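You operate a simulated robot arm through the tools that you are given. There is no shell and no other tool.

The job below is to be done with a simulated robot arm. You get a single attempt, and the scene is never put back.

TASK
Zero the caliper, then measure the width of short tube No 31 and sort it by the chart.
Fine: zero it with the jaw shut and leave the jaw open; long green tray if within both limits, else long red tray.
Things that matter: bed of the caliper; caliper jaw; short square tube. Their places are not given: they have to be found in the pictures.

It is judged by the outcome, as a careful person would: the job done as asked, and still so three seconds after it is handed in. It fails if anything else is knocked over, pushed out of place, dropped, spilled or broken.

THE ROBOT
A 6-joint arm with a two-finger gripper, fixed in place. Base frame: the origin is at the foot of the arm, x ahead of it, y to its left, z up; the work surface is at about z = 906. Units: mm, degrees, N and s.
Its first joint turns from -166.0 to 166.0 degrees. Payload 2.54 kg.
The TCP is the grasp point between the finger pads, 30 mm short of the fingertips. In the tool frame z runs along the fingers and y along their closing line. Largest opening 116 mm; the body of the gripper starts 95 mm behind the TCP.
Orientation is that of the tool frame in the base frame, as a unit quaternion [x, y, z, w]. With the fingers straight down and closing along the base's y, the tool's x points along the base's -x, its y along +y and its z along -z.

THE INTERFACE
- The arm moves only by the tool drive_tool. Its argument "deltas" is a list of rows, each a list of 7 numbers: the shift along the base's x, y, z in cm, then the turn, a rotation vector about the base's x, y, z in degrees, then the opening, from 0 (shut) to 1 (fully open). In form: [[dx, dy, dz, wx, wy, wz, gripper], ...]. A call has 1 to 20 rows; each row shifts and turns the commanded pose from where the row before left it. Each row takes 0.2 s and may step no farther than 50 mm and 8.6 degrees from the row before; otherwise, or with a gripper value out of range, the whole call is refused. Where a pose cannot be reached the arm comes as near as it can. A force on the tool above 60 N (or 10 N above the force at the start of the call, whichever is more), or a blocked arm, ends the call early, and 0.2 s more pass. The fingers move at their own pace (about 72 mm/s each) and stop on an object; they squeeze with about 40 N. The grip force told is the motor's: it shows also when the fingers shut on nothing. Time passes only in rows, and 0.2 s behind the last, so rows that do not move let the fingers close. The reply holds the time, the measured pose of the TCP, the force on the tool along the base axes, the opening and the grip force, in the units named above and with some noise, with the torque about the TCP (base axes, N m) and any sound that the robot's microphone picked up, and new pictures: "show" is both (left out), scene, wrist or none.
- Cameras (640 x 400 px; columns grow to the right, rows downward): "scene" is fixed at [399.4, 650, 1624.9]; the picture's right is [-0.85, 0.53, 0.00], its down [0.50, 0.81, -0.30] and it looks along [-0.16, -0.25, -0.95] (base axes); focal length 328 px, centre (320, 200). "wrist" rides on the gripper at [69, -15, -122] in the tool frame; the picture's right is [0.21, 0.98, 0.00], its down [-0.83, 0.18, -0.53] and it looks along [-0.52, 0.11, 0.85] (tool axes); focal length 251 px, centre (320, 200).
- measure_at(camera, pixels): there is no depth. For up to 12 entries [column, row, z] of the newest picture of that camera ("zoom" is the newest enlarged one), the place [x, y] in the base frame at which the ray of that pixel passes the height z, good to about 3 mm. It takes no simulated time.
- zoom(camera, box): a new picture of the part [left, top, right, bottom] of that camera's present view, enlarged. It takes no simulated time.
- hand_in(): hands the job in; it is judged then, once.

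Unless the task says otherwise, let go and move clear before handing in.

The tools are called after ">>>" as name(argument=value, ...) on one line, values as JSON. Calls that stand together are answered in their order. drive_tool: Moves the arm, as the interface text tells. Its arguments: {"type":"object","properties":{"deltas":{"type":"array","items":{"type":"array","items":{"type":"number"}}},"show":{"type":"string","enum":["both","scene","wrist","none"]}},"required":["deltas"]} The other tools are called the same way: measure_at (camera, pixels) gives the place at which the rays of pixels pass given heights; zoom (camera, box) takes an enlarged picture of a part of a camera's view; hand_in () hands the job in.

At the start:

```text
time_s: 0.0
eef_pos: [126.2, 432.5, 1159.9]
tcp_rot: [-0.001, 1.0, 0.0, -0.002]
contact_force: [0.7, 0.3, 0.3]
moment: [0.01, 0.03, 0.02]
finger_gap: 116.0
finger_force: 0.0
```

scene: 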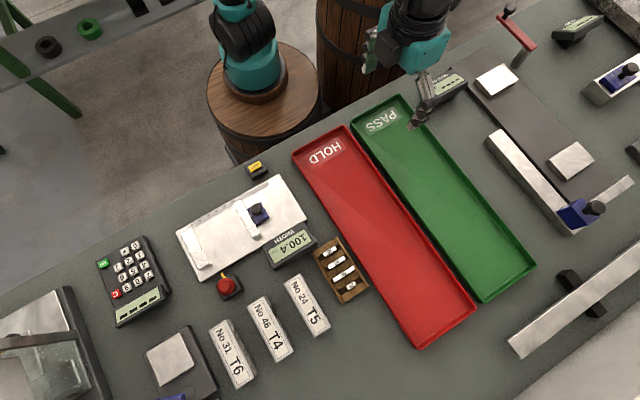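
wrist: 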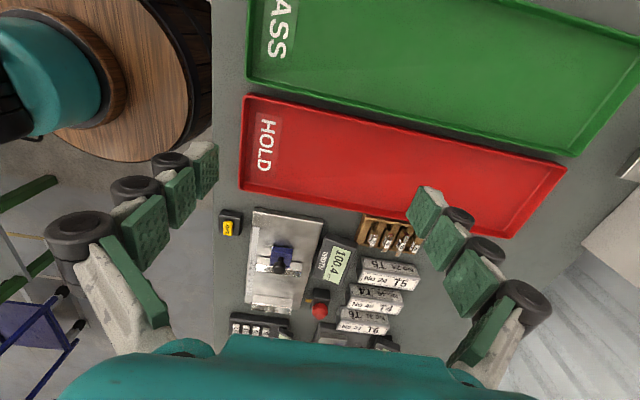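

The scene picture shows a caliper bed around (245,225) with a display at (290,248), a red button at (228,285), a yellow-button box at (257,170) and tube No 31 at (232,352). I'll zoom in on these and look for the chart.

>>> zoom(camera="scene", box=[160, 150, 330, 300])

>>> zoom(camera="scene", box=[190, 230, 380, 400])

>>> zoom(camera="scene", box=[80, 220, 190, 340])

>>> zoom(camera="scene", box=[360, 0, 640, 240])

>>> zoom(camera="wrist", box=[210, 190, 430, 360])

>>> zoom(camera="scene", box=[0, 270, 220, 400])

```text
2.67 times, centred on (245, 225) of scene
```

zoom: 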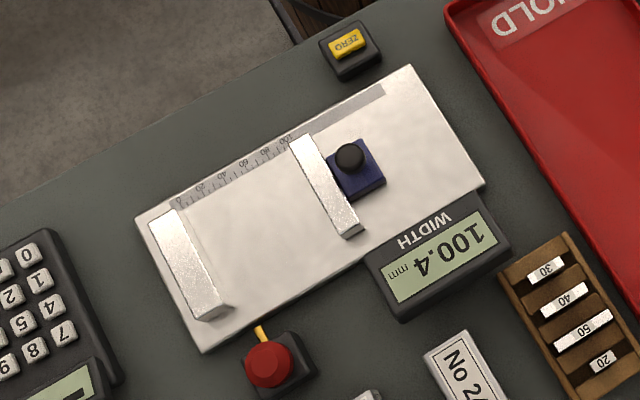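

```text
2.35 times, centred on (285, 315) of scene
```

zoom: 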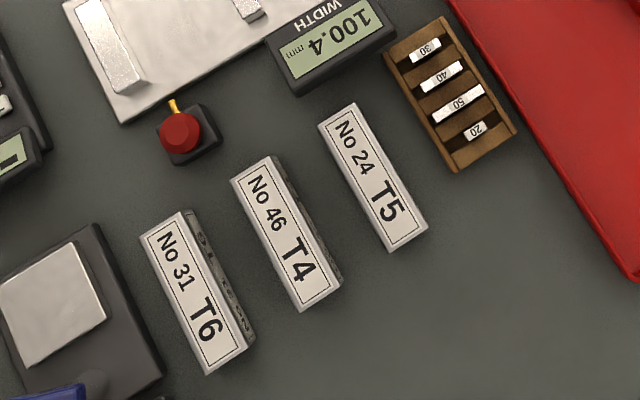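

```text
3.33 times, centred on (135, 280) of scene
```

zoom: 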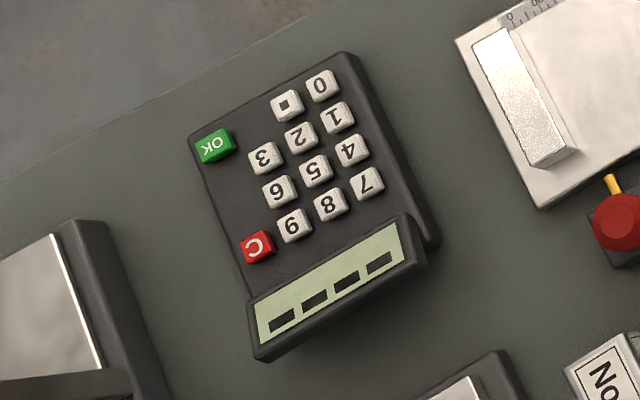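

```text
1.67 times, centred on (500, 120) of scene
```

zoom: 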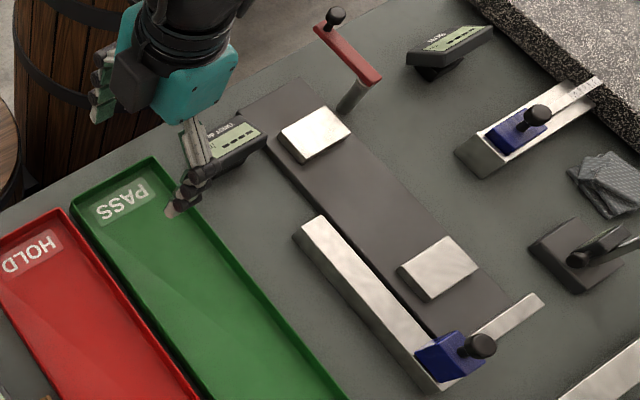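

```text
2.35 times, centred on (320, 275) of wrist
```

zoom: 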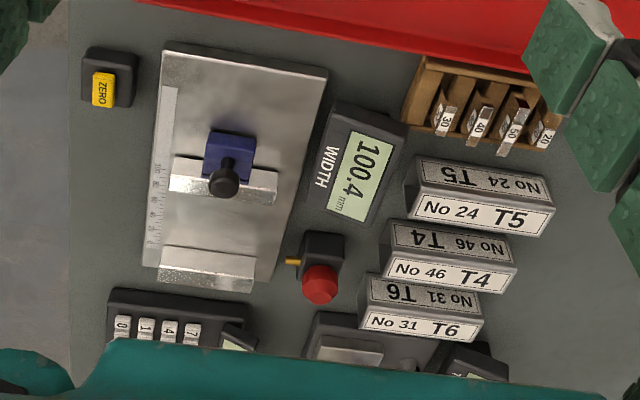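

```text
2.91 times, centred on (110, 335) of scene
```

zoom: 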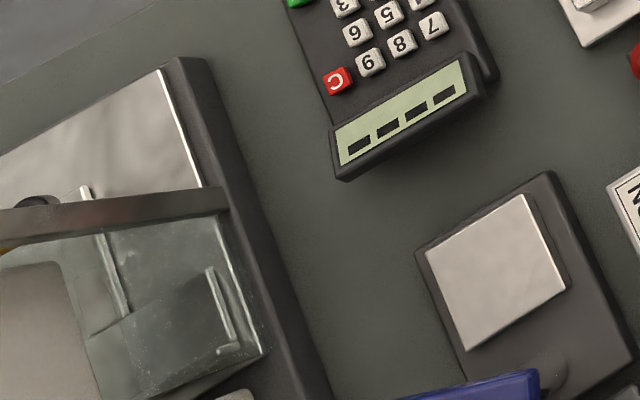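

No chart is in view yet. I'll take ground positions of the main items before moving to look around.

>>> measure_at(camera="scene", pixels=[[257, 210, 930], [228, 285, 940], [257, 168, 920], [232, 352, 940], [267, 328, 940], [307, 305, 940], [262, 85, 906], [180, 240, 915], [280, 177, 915], [305, 213, 915], [198, 280, 915], [415, 40, 1160]])

>>> measure_at(camera="scene", pixels=[[295, 160, 906], [345, 125, 906], [475, 308, 906], [420, 348, 906], [355, 125, 906], [403, 95, 906], [535, 265, 906], [485, 300, 906], [0, 0, 906], [639, 0, 906], [0, 399, 906], [639, 399, 906]])

```text
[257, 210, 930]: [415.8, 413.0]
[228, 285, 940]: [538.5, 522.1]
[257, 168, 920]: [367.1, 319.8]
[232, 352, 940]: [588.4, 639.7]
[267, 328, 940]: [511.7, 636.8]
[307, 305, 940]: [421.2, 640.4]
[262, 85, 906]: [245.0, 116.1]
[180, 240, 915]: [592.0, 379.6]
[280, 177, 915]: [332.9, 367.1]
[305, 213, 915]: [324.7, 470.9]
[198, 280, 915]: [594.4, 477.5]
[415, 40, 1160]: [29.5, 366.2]
```

```text
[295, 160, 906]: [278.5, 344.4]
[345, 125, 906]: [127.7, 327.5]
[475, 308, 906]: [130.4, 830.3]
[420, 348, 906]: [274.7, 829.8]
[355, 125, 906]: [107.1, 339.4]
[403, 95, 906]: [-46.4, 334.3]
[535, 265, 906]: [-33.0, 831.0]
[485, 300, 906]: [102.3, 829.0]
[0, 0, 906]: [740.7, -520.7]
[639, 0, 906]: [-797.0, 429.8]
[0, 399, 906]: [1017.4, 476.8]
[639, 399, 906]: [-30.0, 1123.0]
```

The trays' near edge is at y≈330 and the arm's foot matches the barrel at (345,40). I'll check the picture's edges for a chart.

>>> zoom(camera="scene", box=[0, 0, 220, 140])

>>> zoom(camera="scene", box=[440, 200, 640, 400])

>>> zoom(camera="wrist", box=[460, 120, 640, 400])

>>> zoom(camera="scene", box=[360, 40, 500, 150])

>>> drive_tool(deltas=[[2, 0, 3, 8, 0, 0, 1], [2, 0, 3, 8, 0, 0, 1], [2, 0, 3, 8, 0, 0, 1], [2, 0, 3, 8, 0, 0, 1], [2, 0, 3, 0, 0, 0, 1], [2, 0, 3, 0, 0, 0, 1]])

```text
2.86 times, centred on (110, 70) of scene
```

zoom: 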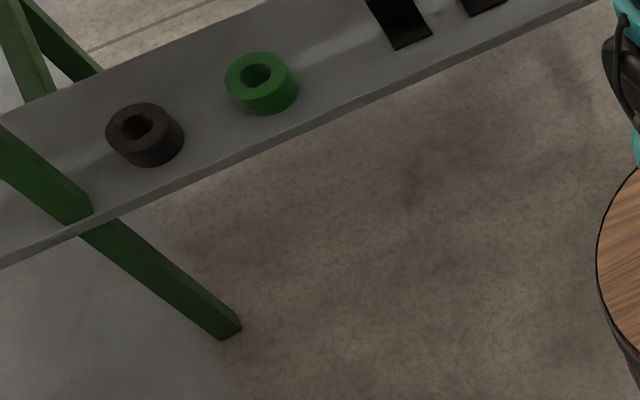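

```text
2.00 times, centred on (540, 300) of scene
```

zoom: 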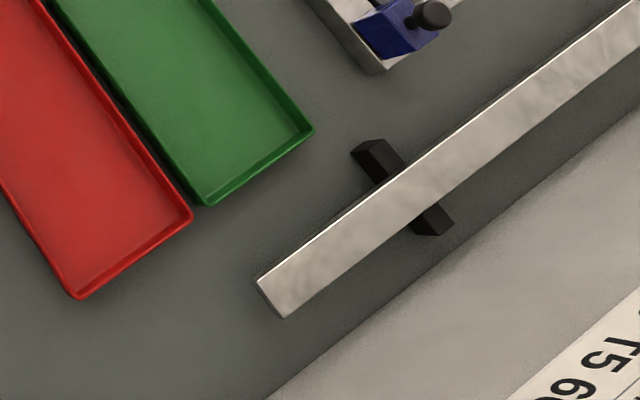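

```text
1.43 times, centred on (550, 260) of wrist
```

zoom: 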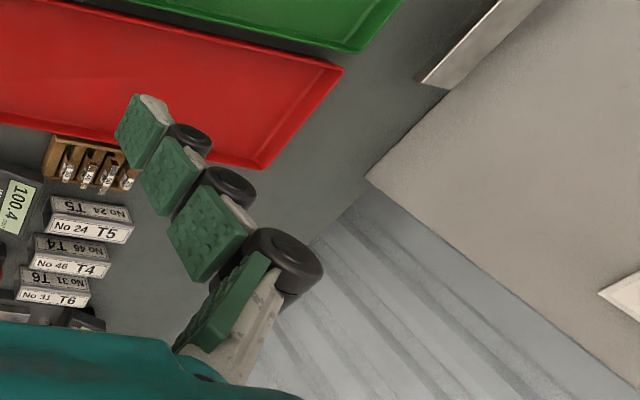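

```text
3.64 times, centred on (430, 95) of scene
```

zoom: 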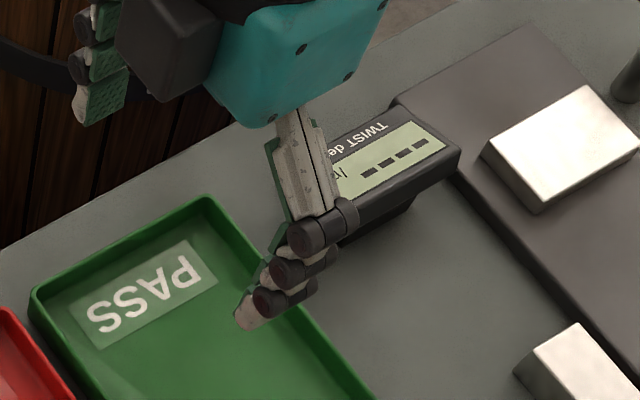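

```text
time_s: 1.4
eef_pos: [246.3, 432.6, 1337.3]
tcp_rot: [-0.001, 0.961, 0.277, -0.001]
contact_force: [0.2, -0.6, 0.2]
moment: [0.01, 0.0, 0.01]
finger_gap: 116.2
finger_force: 0.0
```

scene: 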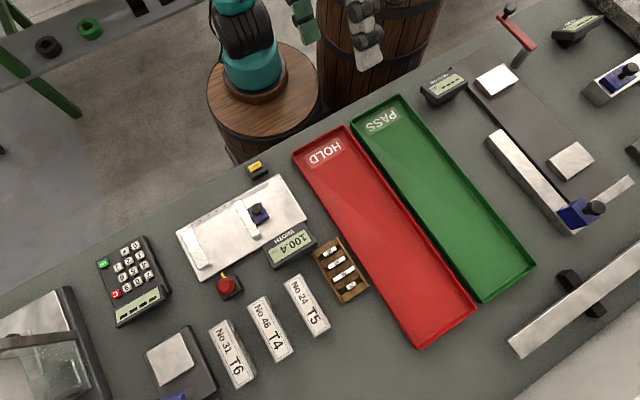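
wrist: 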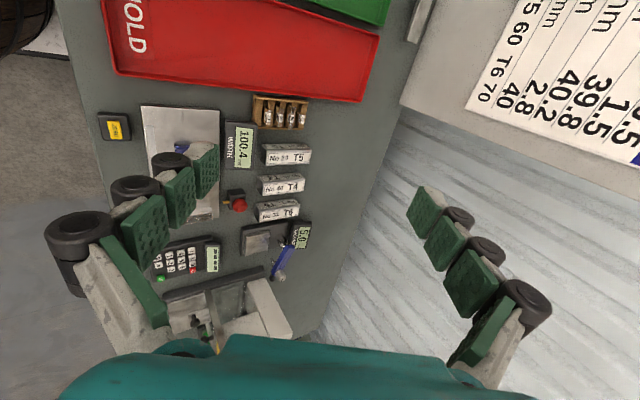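

A chart panel is at the upper right of the wrist picture (560,70). I'll turn and move so that all of it is in view.

>>> drive_tool(deltas=[[-4, 0, 2, 8, 0, 0, 1], [-4, 0, 2, 8, 0, 0, 1], [-4, 0, 2, 0, 0, 0, 1], [-4, 0, 0, 0, 0, 0, 1], [-4, 0, 0, 0, 0, 0, 1], [-4, 0, 0, 0, 0, 0, 1]])

```text
time_s: 2.8
eef_pos: [6.8, 432.6, 1399.4]
tcp_rot: [-0.001, 0.914, 0.407, -0.001]
contact_force: [0.9, 0.2, 0.3]
moment: [0.02, 0.03, -0.01]
finger_gap: 115.9
finger_force: 0.0
```

scene: 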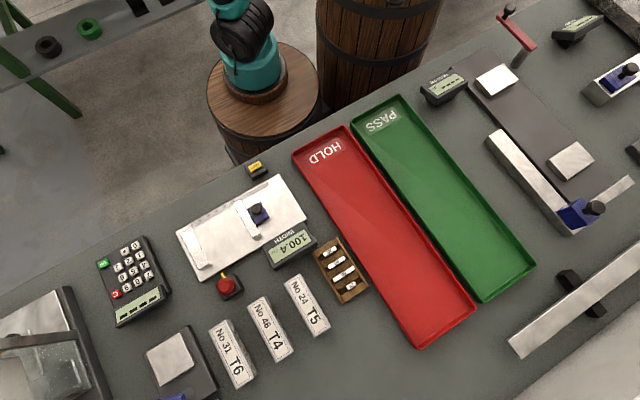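
wrist: 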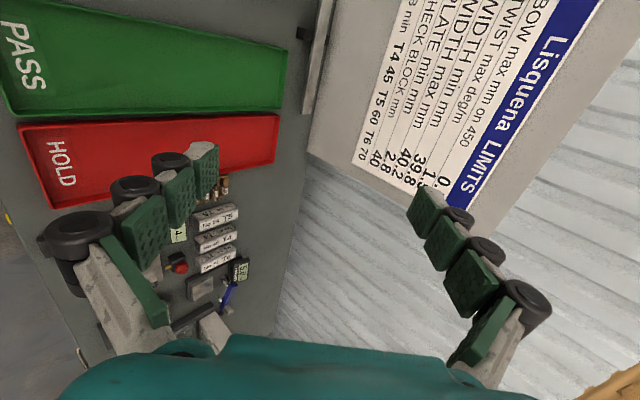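

>>> drive_tool(deltas=[[-4, 0, 0, 4, 0, 0, 1], [-4, 0, 0, 0, 0, 0, 1], [-4, 0, 0, 0, 0, 0, 1], [-4, 0, 0, 0, 0, 0, 1], [-4, 0, 0, 0, 0, 0, 1]], show="wrist")

>>> zoom(camera="wrist", box=[300, 0, 620, 240])

```text
time_s: 4.0
eef_pos: [-187.4, 429.1, 1403.8]
tcp_rot: [0.001, 0.899, 0.438, -0.001]
contact_force: [0.7, 1.1, -0.2]
moment: [-0.02, -0.02, 0.01]
finger_gap: 116.1
finger_force: 0.1
```

wrist: 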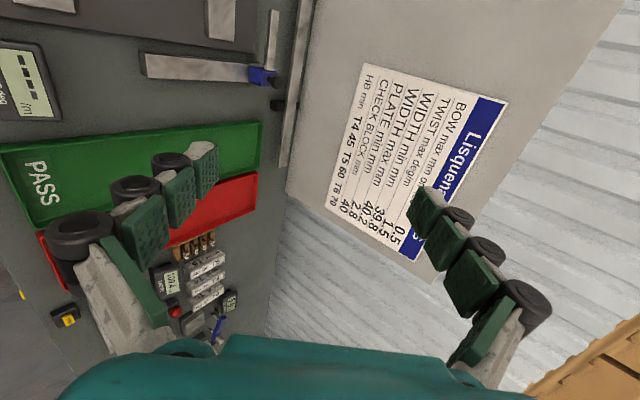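

```text
1.67 times, centred on (460, 120) of wrist
```

zoom: 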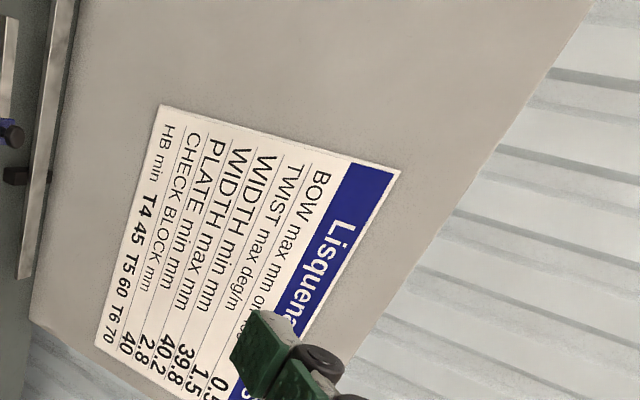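

The chart reads WIDTH min 39.8 and WIDTH max 40.2 mm (CHECK BLOCK 40). I'll turn the tool back down and look closely at the caliper.

>>> drive_tool(deltas=[[4.5, 0, 0, -6.5, 0, 0, 1], [4.5, 0, 0, -6.5, 0, 0, 1], [4.5, 0, -2, -6.5, 0, 0, 1], [4.5, 0, -2, -6.5, 0, 0, 1], [4.5, 0, -3, -6.5, 0, 0, 1], [4.5, 0, -3, -6.5, 0, 0, 1], [4.5, 0, -3, -6.5, 0, 0, 1], [4.5, 0, -3, -6.5, 0, 0, 1], [4.5, 0, -3, 0, 0, 0, 1], [4.5, 0, -3, 0, 0, 0, 1]])

>>> zoom(camera="wrist", box=[180, 60, 500, 340])

```text
refused: row 5 steps farther than a row can; nothing moved
```

```text
1.43 times, centred on (340, 200) of wrist
```

zoom: 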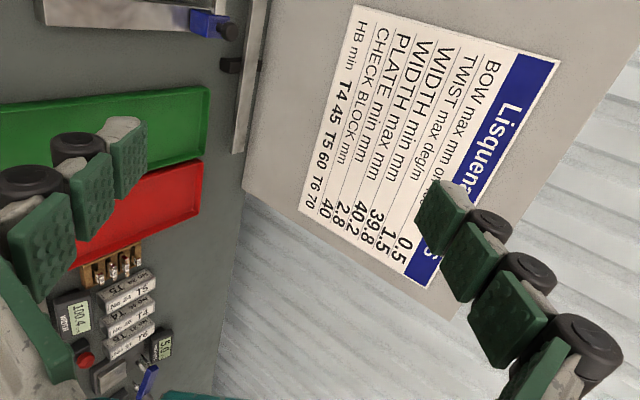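

The enlarged chart confirms WIDTH min 39.8, WIDTH max 40.2 and CHECK BLOCK 40. The last move was refused because a step was too long, so I'll use shorter steps.

>>> drive_tool(deltas=[[4, 0, 0, -6.5, 0, 0, 1], [4, 0, 0, -6.5, 0, 0, 1], [4, 0, -2, -6.5, 0, 0, 1], [4, 0, -2, -6.5, 0, 0, 1], [4, 0, -2.5, -6.5, 0, 0, 1], [4, 0, -2.5, -6.5, 0, 0, 1], [4, 0, -2.5, -6.5, 0, 0, 1], [4, 0, -2.5, -6.5, 0, 0, 1], [4, 0, -2.5, 0, 0, 0, 1], [4, 0, -2.5, 0, 0, 0, 1], [3.5, 0, -2, 0, 0, 0, 1]])

>>> zoom(camera="wrist", box=[180, 60, 500, 340])

```text
time_s: 6.4
eef_pos: [240.2, 431.8, 1188.0]
tcp_rot: [-0.002, 1.0, 0.001, -0.002]
contact_force: [-0.6, -0.2, -0.4]
moment: [0.0, -0.04, 0.03]
finger_gap: 116.1
finger_force: 0.1
```

scene: 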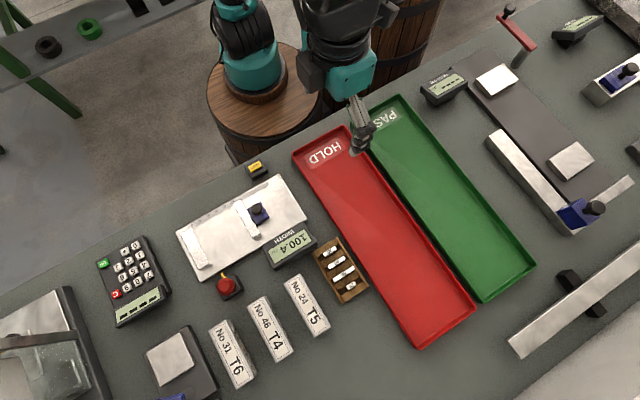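
wrist: 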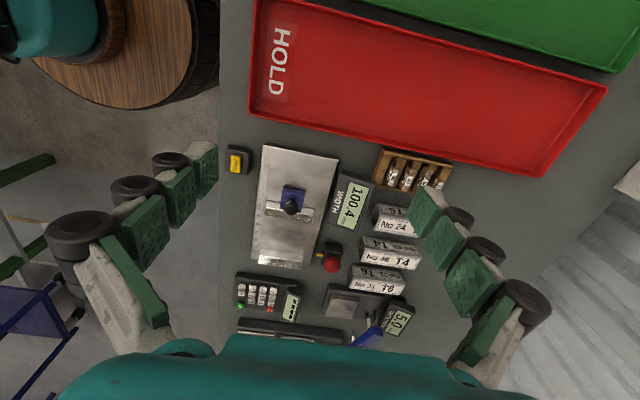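

```text
1.43 times, centred on (340, 200) of wrist
```

zoom: 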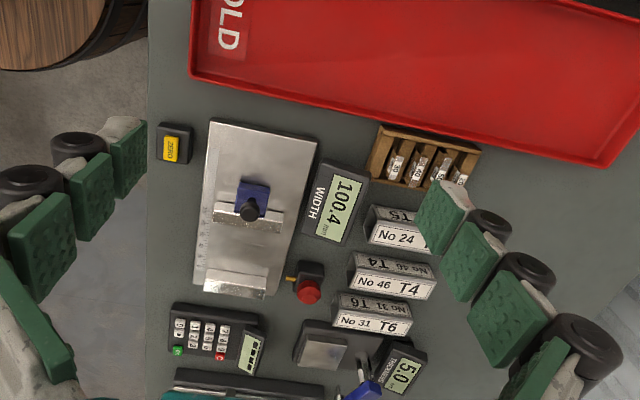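

The tool points down again over the trays. I'll zoom in on the caliper from both cameras to triangulate the knob, jaws and button.

>>> zoom(camera="wrist", box=[220, 140, 350, 290])

>>> zoom(camera="scene", box=[215, 150, 315, 260])

>>> zoom(camera="scene", box=[195, 250, 265, 310])

>>> zoom(camera="scene", box=[195, 310, 275, 395])

```text
2.67 times, centred on (285, 215) of wrist
```

zoom: 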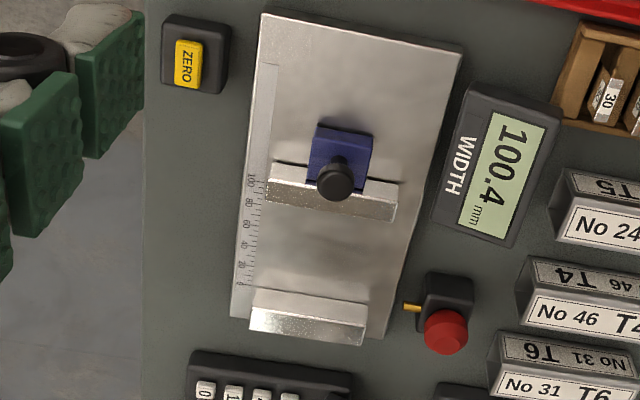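

```text
3.64 times, centred on (265, 205) of scene
```

zoom: 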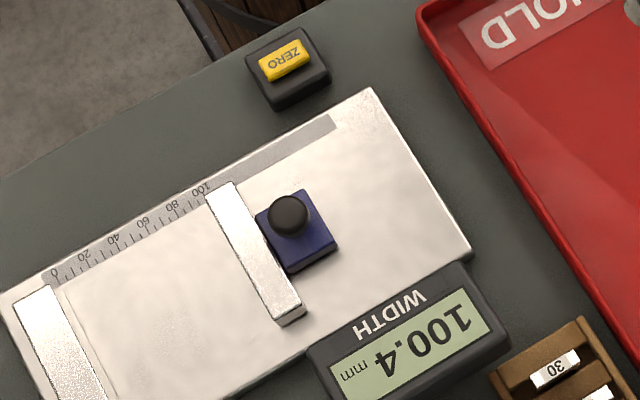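

```text
6.67 times, centred on (230, 280) of scene
```

zoom: 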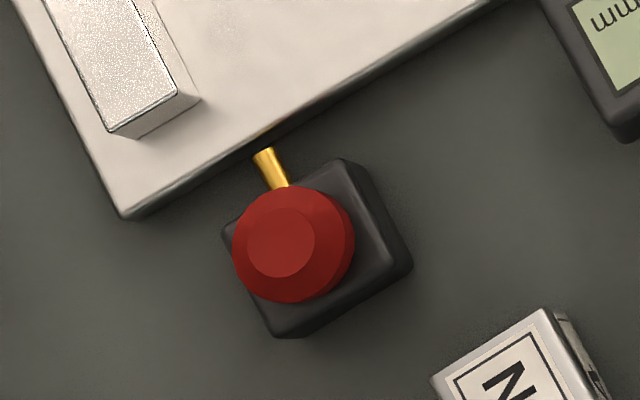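

```text
4.71 times, centred on (235, 352) of scene
```

zoom: 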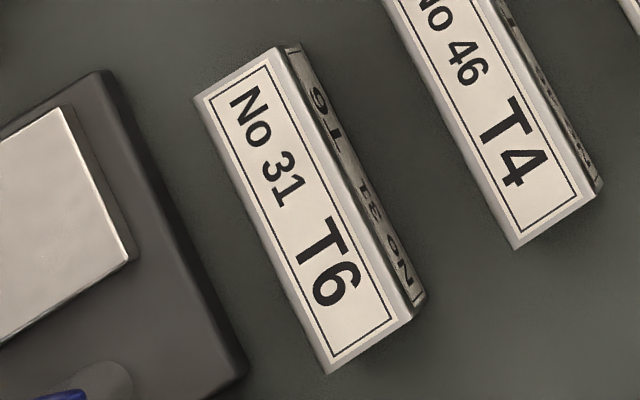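

>>> measure_at(camera="scene", pixels=[[256.8, 209.1, 920], [256.8, 209.1, 950], [256.8, 209.1, 980], [228, 287, 920], [228, 287, 960], [255.5, 166.6, 915], [255.5, 166.6, 935], [262.3, 237, 920], [262.3, 237, 950], [237.5, 203, 920], [237.5, 203, 950]])

>>> measure_at(camera="wrist", pixels=[[290.6, 207.5, 920], [290.6, 207.5, 950], [290.6, 207.5, 980], [332, 264.5, 920], [332, 264.5, 960], [235.5, 163, 915], [235.5, 163, 935], [313, 223, 920], [313, 215.5, 950], [267, 201, 920], [267, 201, 950]])

```text
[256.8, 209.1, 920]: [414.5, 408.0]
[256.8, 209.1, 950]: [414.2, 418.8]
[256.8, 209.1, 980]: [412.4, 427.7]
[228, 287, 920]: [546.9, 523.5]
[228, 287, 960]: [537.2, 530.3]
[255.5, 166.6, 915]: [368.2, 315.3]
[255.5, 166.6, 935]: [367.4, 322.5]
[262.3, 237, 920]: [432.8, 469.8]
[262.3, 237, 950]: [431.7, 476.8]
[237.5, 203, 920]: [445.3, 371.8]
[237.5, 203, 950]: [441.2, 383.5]
```

```text
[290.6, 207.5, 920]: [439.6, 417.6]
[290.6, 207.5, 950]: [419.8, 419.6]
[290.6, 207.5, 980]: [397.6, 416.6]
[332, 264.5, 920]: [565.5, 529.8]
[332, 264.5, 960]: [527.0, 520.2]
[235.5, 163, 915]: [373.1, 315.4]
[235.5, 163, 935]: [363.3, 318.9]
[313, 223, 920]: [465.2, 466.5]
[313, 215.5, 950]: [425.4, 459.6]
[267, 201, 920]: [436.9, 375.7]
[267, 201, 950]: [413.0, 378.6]
```

Knob top comes out near (414,420) at z≈957, the ZERO button near (368,318) at z≈925. Now I measure tube 31's top corners and the jaw faces.

>>> measure_at(camera="scene", pixels=[[208.5, 330.1, 946], [225.4, 319.5, 946], [255.8, 376.4, 946], [236.7, 388.7, 946], [246.3, 362, 946], [217, 325, 946], [203, 267, 930], [257, 389, 906]])

>>> zoom(camera="scene", box=[165, 195, 285, 285])

```text
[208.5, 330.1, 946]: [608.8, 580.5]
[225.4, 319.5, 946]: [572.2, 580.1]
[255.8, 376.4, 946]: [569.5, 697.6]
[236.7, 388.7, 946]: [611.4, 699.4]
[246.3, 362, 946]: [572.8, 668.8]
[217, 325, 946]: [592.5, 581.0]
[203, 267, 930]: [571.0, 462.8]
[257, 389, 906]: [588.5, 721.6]
```

```text
4.44 times, centred on (225, 240) of scene
```

zoom: 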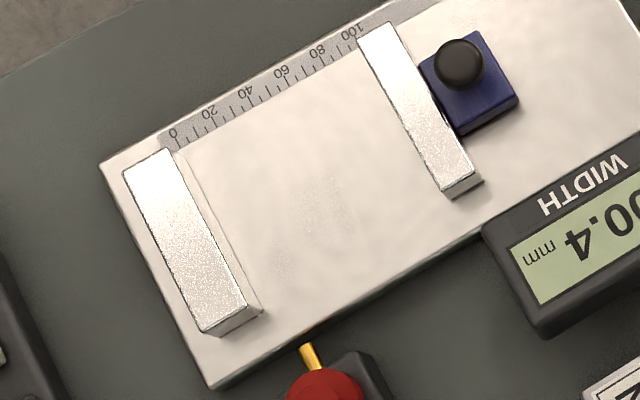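

>>> measure_at(camera="scene", pixels=[[191.7, 228.3, 935], [208.1, 263.6, 935], [211.9, 265.2, 916], [233.3, 204, 935], [252.7, 238.9, 935], [261, 237, 916], [180.4, 233.7, 935], [199.1, 270, 935], [175.9, 231.5, 916], [200.5, 282.5, 916], [251, 222, 930], [264.5, 218, 930]])

>>> zoom(camera="wrist", box=[260, 180, 330, 225])

```text
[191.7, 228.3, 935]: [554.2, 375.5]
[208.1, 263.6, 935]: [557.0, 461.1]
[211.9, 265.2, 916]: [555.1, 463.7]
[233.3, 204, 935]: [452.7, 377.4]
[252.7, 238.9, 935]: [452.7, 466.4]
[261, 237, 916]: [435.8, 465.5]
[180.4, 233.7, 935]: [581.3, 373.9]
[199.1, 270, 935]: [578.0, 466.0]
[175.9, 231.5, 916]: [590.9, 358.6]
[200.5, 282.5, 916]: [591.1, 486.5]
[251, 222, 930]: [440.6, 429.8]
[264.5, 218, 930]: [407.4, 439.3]
```

```text
8.89 times, centred on (295, 202) of wrist
```

zoom: 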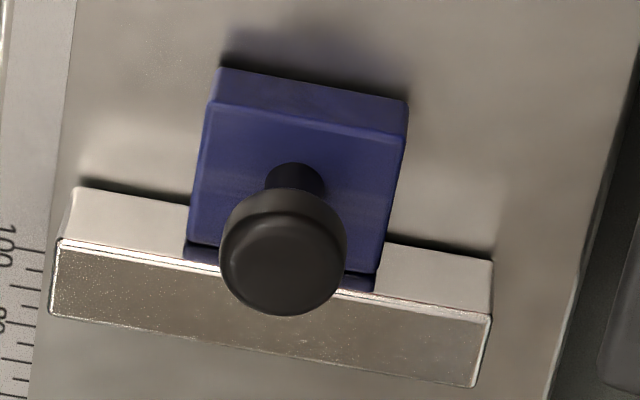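

The fixed jaw face is at x≈556, the moving one at x≈452 (jaw tops ≈ z 935), and the knob is at (414,420). I'll go above the knob with the fingers half open.

>>> drive_tool(deltas=[[4, -0.3, -2, 0, 0, 0, 0.6], [4, -0.3, -2, 0, 0, 0, 0.6], [4, -0.3, -3, 0, 0, 0, 0.6], [4, -0.3, -3, 0, 0, 0, 0.6], [1.4, 0, -3, 0, 0, 0, 0.6], [0, 0, -2.8, 0, 0, 0, 0.6]])

>>> zoom(camera="scene", box=[195, 150, 325, 260])

```text
time_s: 7.8
eef_pos: [415.4, 419.3, 1031.9]
tcp_rot: [-0.001, 1.0, 0.001, -0.002]
contact_force: [-0.8, -0.2, -0.1]
moment: [0.02, -0.01, 0.01]
finger_gap: 69.7
finger_force: 0.0
```

scene: 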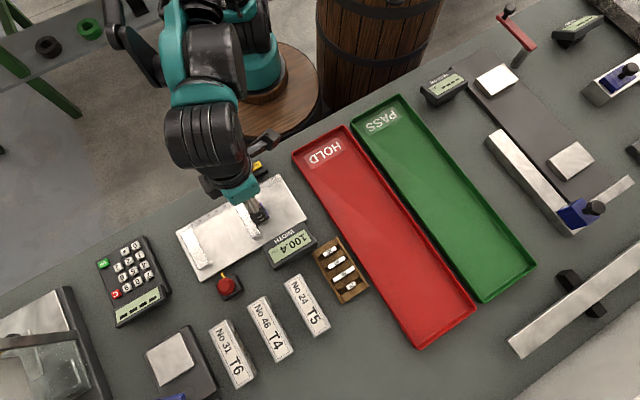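
wrist: 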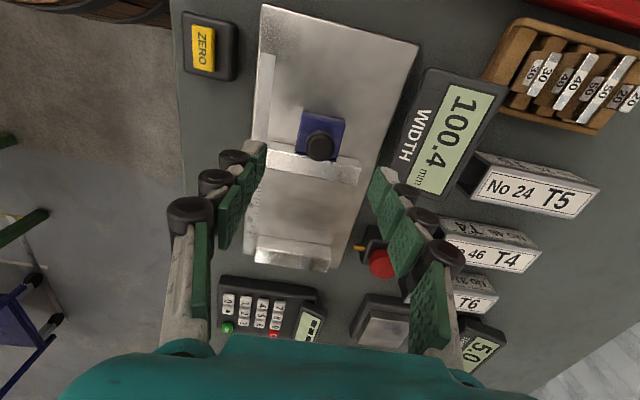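

```text
3.64 times, centred on (260, 205) of scene
```

zoom: 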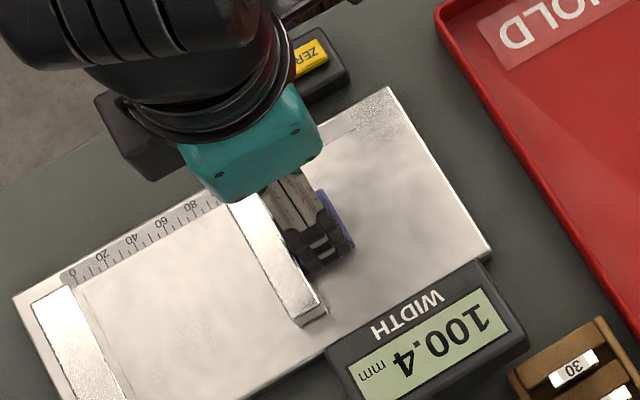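

The knob shows at (320,146) in the wrist picture, between the fingers. I'll measure it from this nearer view before going down.

>>> measure_at(camera="wrist", pixels=[[320, 147, 957], [320, 147, 945], [295, 182, 935], [312, 128, 930], [199, 45, 925], [381, 263, 950], [290, 260, 935], [265, 13, 916], [418, 45, 916]])

>>> zoom(camera="wrist", box=[230, 80, 410, 290])

```text
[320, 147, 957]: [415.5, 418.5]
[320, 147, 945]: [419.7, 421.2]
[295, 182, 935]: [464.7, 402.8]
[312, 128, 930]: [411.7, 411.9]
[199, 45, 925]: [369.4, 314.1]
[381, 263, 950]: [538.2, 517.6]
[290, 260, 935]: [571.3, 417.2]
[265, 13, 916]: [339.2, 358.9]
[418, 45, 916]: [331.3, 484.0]
```

```text
1.90 times, centred on (320, 185) of wrist
```

zoom: 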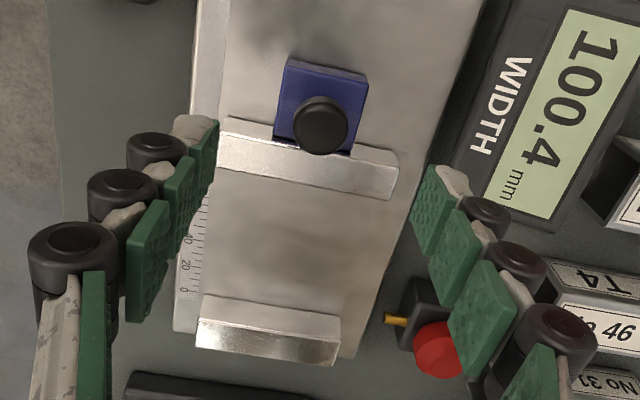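

The knob is at (415,419), right under the tool. I'll lower so that the tips reach beside it and close gently.

>>> drive_tool(deltas=[[0, 0, -2, 0, 0, 0, 0.6], [0, 0, -2, 0, 0, 0, 0.6], [0, 0, -1.8, 0, 0, 0, 0.6], [0, 0, 0, 0, 0, 0, 0.6]])

>>> zoom(camera="wrist", box=[230, 80, 410, 290])

>>> zoom(camera="scene", box=[195, 150, 325, 260])

```text
time_s: 8.8
eef_pos: [414.5, 420.3, 975.6]
tcp_rot: [-0.001, 1.0, 0.0, -0.002]
contact_force: [0.9, -0.4, -0.2]
moment: [0.03, 0.01, 0.02]
finger_gap: 69.8
finger_force: 0.1
```

scene: 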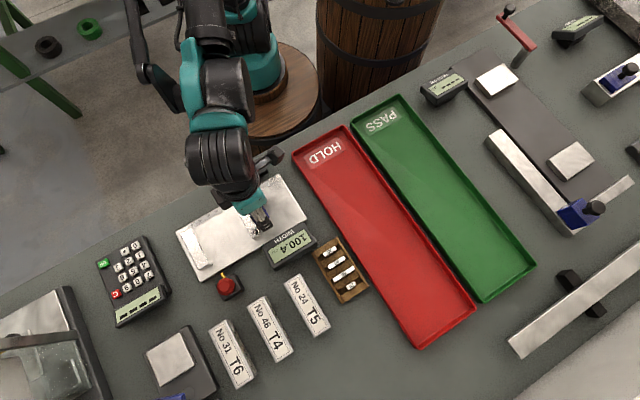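
wrist: 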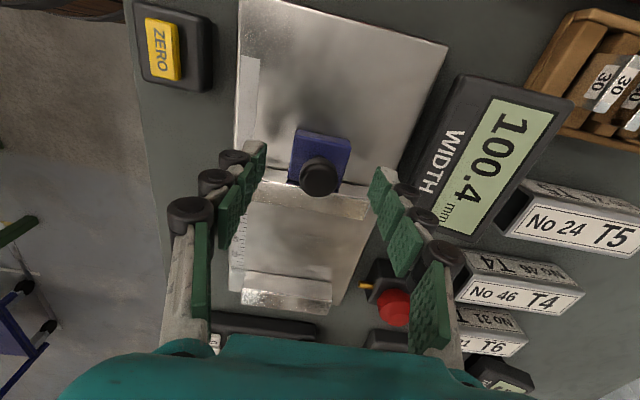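

```text
1.90 times, centred on (320, 185) of wrist
```

zoom: 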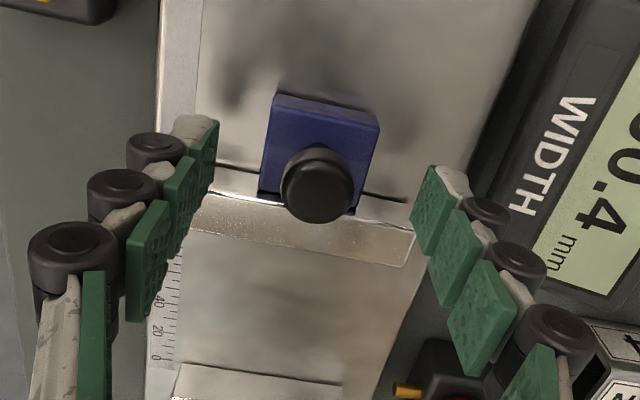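

```text
3.64 times, centred on (260, 205) of scene
```

zoom: 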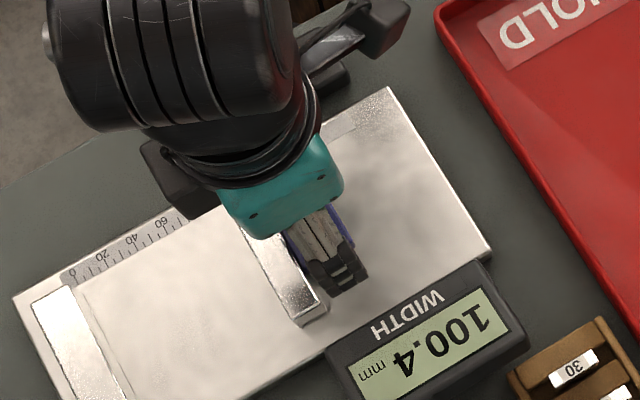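

The knob top at (319,176) lies on the fingers' centre line just inside the tips. I'll close on it.

>>> drive_tool(deltas=[[0, 0, 0, 0, 0, 0, 0.3], [0, 0, 0, 0, 0, 0, 0.1], [0, 0, 0, 0, 0, 0, 0.05], [0, 0, 0, 0, 0, 0, 0.05]])

>>> zoom(camera="wrist", box=[230, 80, 410, 290])

```text
time_s: 9.8
eef_pos: [413.6, 420.0, 975.0]
tcp_rot: [-0.001, 1.0, 0.0, -0.002]
contact_force: [-1.0, -7.6, -4.3]
moment: [-0.15, 0.01, 0.0]
finger_gap: 22.6
finger_force: 45.0
```

scene: 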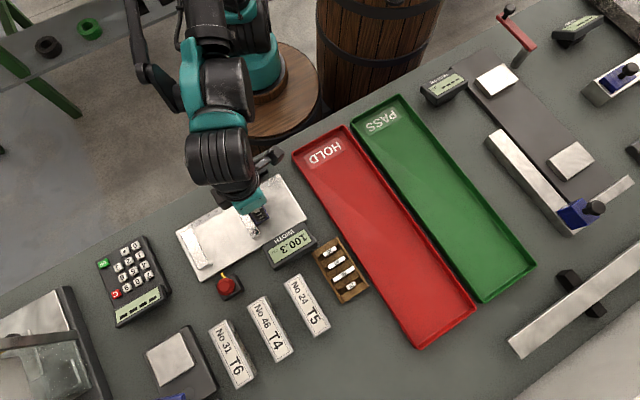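
wrist: 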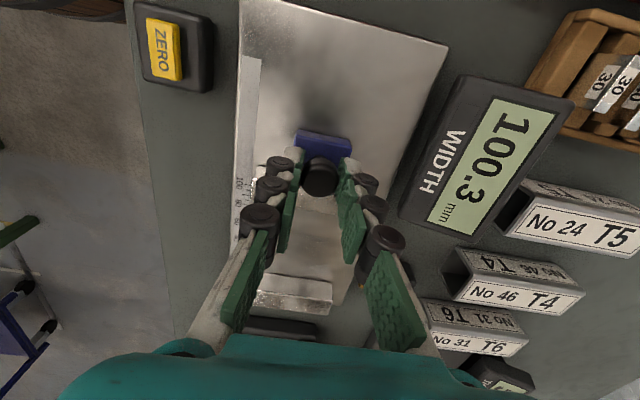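

```text
1.90 times, centred on (320, 185) of wrist
```

zoom: 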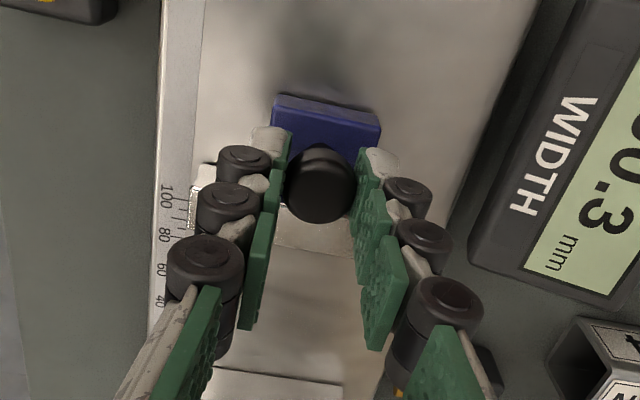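

The knob is gripped (gap 22.6) and the display reads 100.3. I'll slide the jaw +x by 9 cm and watch the reading.

>>> drive_tool(deltas=[[0.5, 0, 0, 0, 0, 0, 0.05], [1, 0, 0, 0, 0, 0, 0.05], [1.5, 0, 0, 0, 0, 0, 0.05], [1.5, 0, 0, 0, 0, 0, 0.05], [1.5, 0, 0, 0, 0, 0, 0.05], [1.5, 0, 0, 0, 0, 0, 0.05], [1.0, 0, 0, 0, 0, 0, 0.05], [0.5, 0, 0, 0, 0, 0, 0.05], [0, 0, 0, 0, 0, 0, 0.05]])

>>> zoom(camera="scene", box=[165, 190, 325, 300])

```text
time_s: 11.8
eef_pos: [504.4, 420.1, 975.1]
tcp_rot: [-0.001, 1.0, 0.001, -0.001]
contact_force: [0.1, 2.4, 37.7]
moment: [0.04, -0.09, 0.04]
finger_gap: 22.4
finger_force: 44.6
```

scene: 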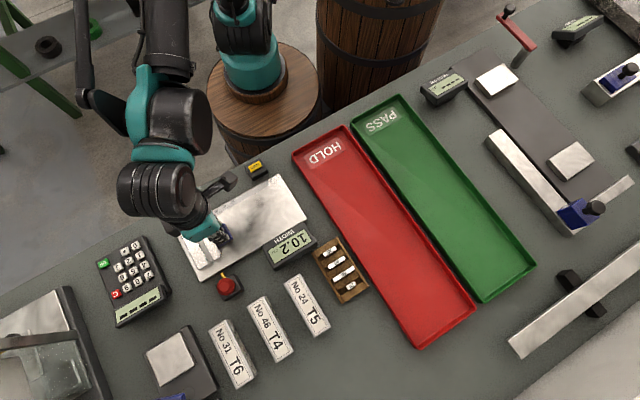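
wrist: 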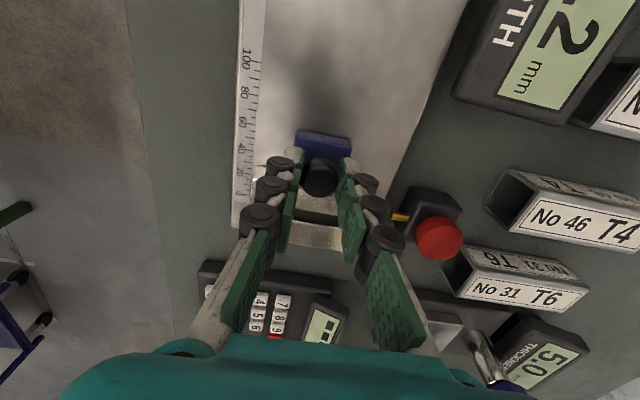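

```text
3.64 times, centred on (245, 245) of scene
```

zoom: 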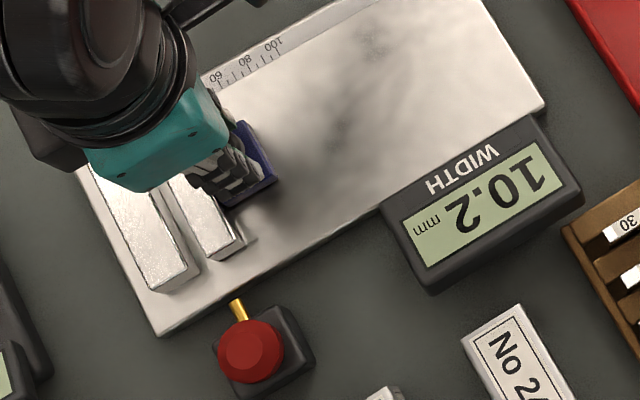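

The jaw moved and the display reads 10.2; there is 38 N upward on the tool, so I'll ease up by half a millimetre while closing the rest slowly.

>>> drive_tool(deltas=[[0, 0, 0.05, 0, 0, 0, 0.05], [0.4, 0, 0, 0, 0, 0, 0.05], [0.3, 0, 0, 0, 0, 0, 0.05], [0.2, 0, 0, 0, 0, 0, 0.05], [0, 0, 0, 0, 0, 0, 0.05]])

>>> zoom(camera="scene", box=[165, 190, 325, 300])

```text
time_s: 13.0
eef_pos: [512.6, 420.8, 974.0]
tcp_rot: [0.0, 1.0, 0.001, -0.002]
contact_force: [-1.9, 10.2, 26.0]
moment: [0.25, 0.07, 0.03]
finger_gap: 22.2
finger_force: 45.4
```

scene: 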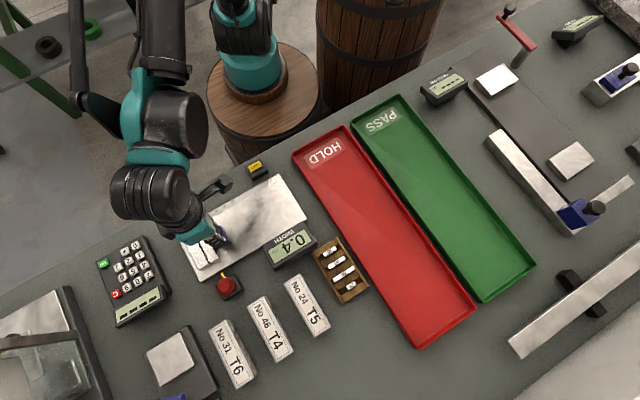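
wrist: 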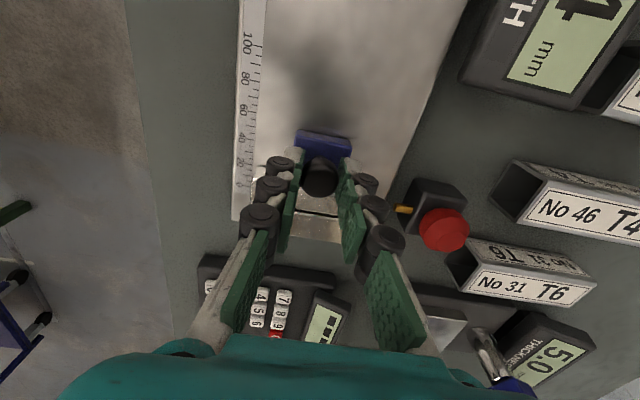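

```text
3.64 times, centred on (245, 245) of scene
```

zoom: 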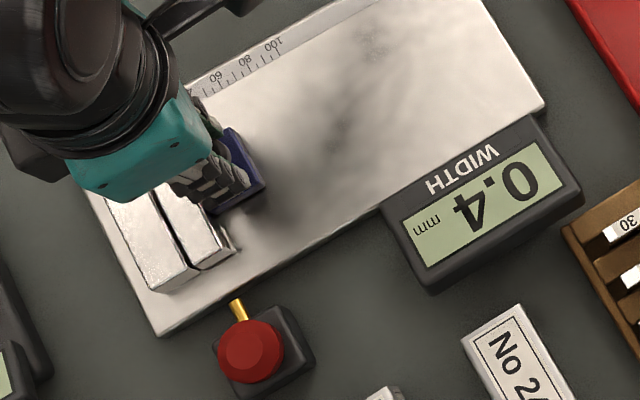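

It reads 0.4 and the jaws look nearly touching; I'll press a little further to see whether this is the true shut reading.

>>> drive_tool(deltas=[[0.05, 0, 0.03, 0, 0, 0, 0.05], [0.05, 0, 0, 0, 0, 0, 0.05], [0.05, 0, 0, 0, 0, 0, 0.05], [0, 0, 0, 0, 0, 0, 0.05]])

>>> zoom(camera="scene", box=[165, 190, 325, 300])

```text
time_s: 14.0
eef_pos: [514.1, 419.8, 975.9]
tcp_rot: [-0.001, 1.0, 0.0, -0.002]
contact_force: [-16.2, 1.1, -1.0]
moment: [0.0, -0.08, 0.0]
finger_gap: 22.4
finger_force: 45.0
```

scene: 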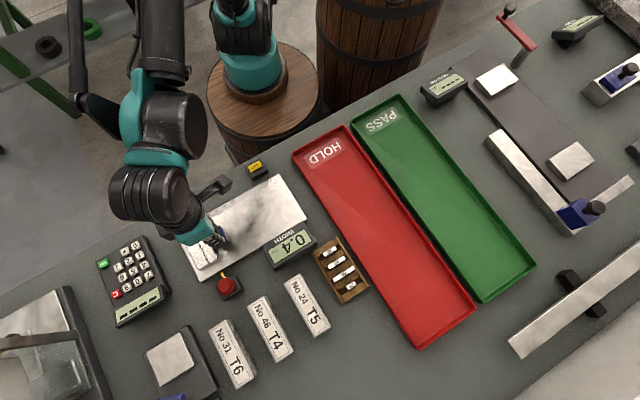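
wrist: 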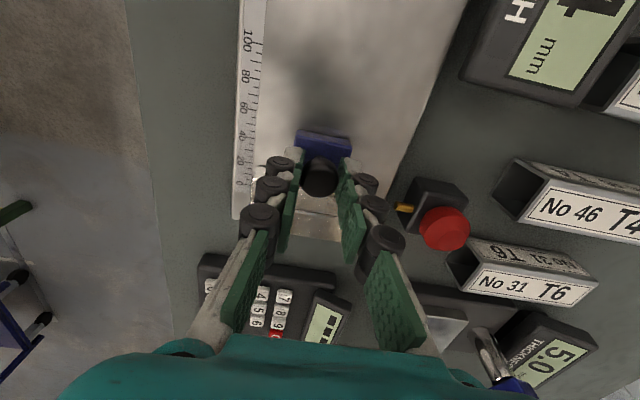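

```text
3.64 times, centred on (245, 245) of scene
```

zoom: 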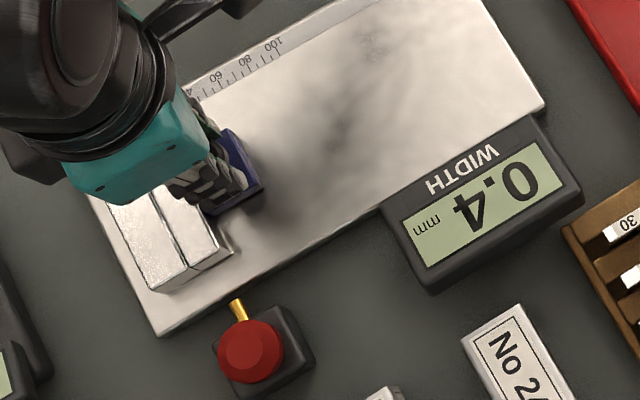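

The jaw is shut: 16 N against it and still 0.4, so the zero error is 0.4. I'll let go, check that it holds, and move over the ZERO button.

>>> drive_tool(deltas=[[0, 0, 0, 0, 0, 0, 0.3], [0, 0, 0, 0, 0, 0, 0.5], [0, 0, 0, 0, 0, 0, 0.5], [0, 0, 3, 0, 0, 0, 0.5], [0, 0, 3, 0, 0, 0, 0.3], [-3.5, -2, 0, 0, 0, 0, 0], [-3.5, -2, 0, 0, 0, 0, 0], [-3.5, -2, 0, 0, 0, 0, 0], [-3, -2, 0, 0, 0, 0, 0], [-1.1, -2.2, 0, 0, 0, 0, 0], [0, 0, -2, 0, 0, 0, 0]])

>>> zoom(camera="scene", box=[165, 190, 325, 300])

>>> zoom(camera="wrist", box=[240, 100, 400, 260])

```text
time_s: 16.4
eef_pos: [368.2, 318.1, 1013.8]
tcp_rot: [-0.001, 1.0, -0.001, -0.001]
contact_force: [0.0, 0.1, -0.6]
moment: [0.02, 0.03, -0.01]
finger_gap: 0.3
finger_force: 28.5
```

scene: 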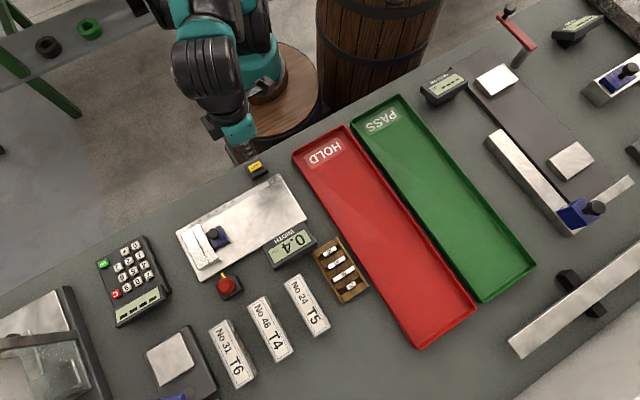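
wrist: 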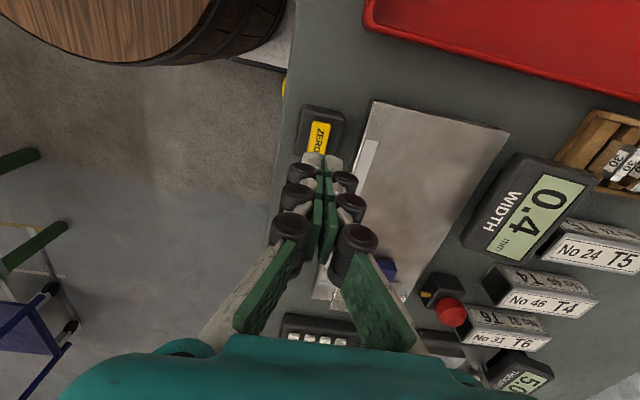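

```text
3.64 times, centred on (245, 245) of scene
```

zoom: 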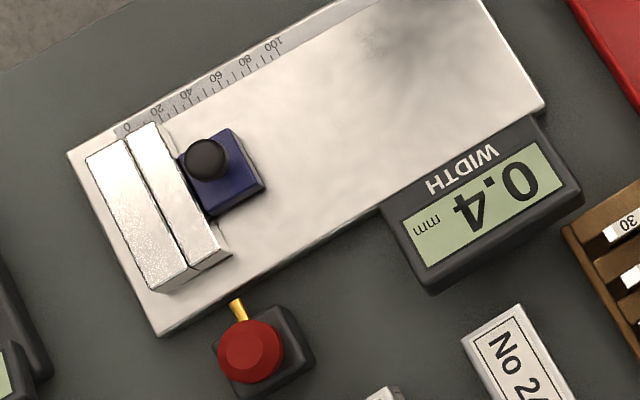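

```text
2.50 times, centred on (320, 180) of wrist
```

zoom: 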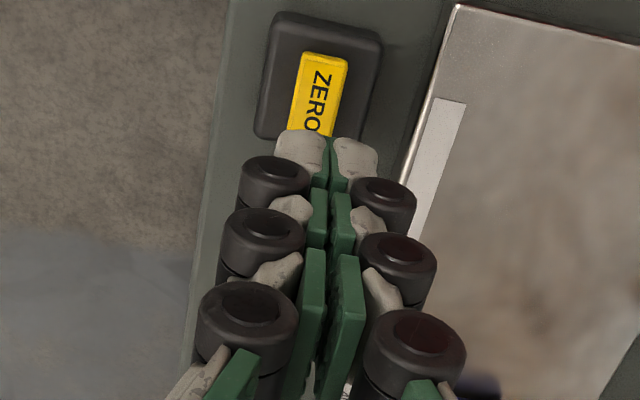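

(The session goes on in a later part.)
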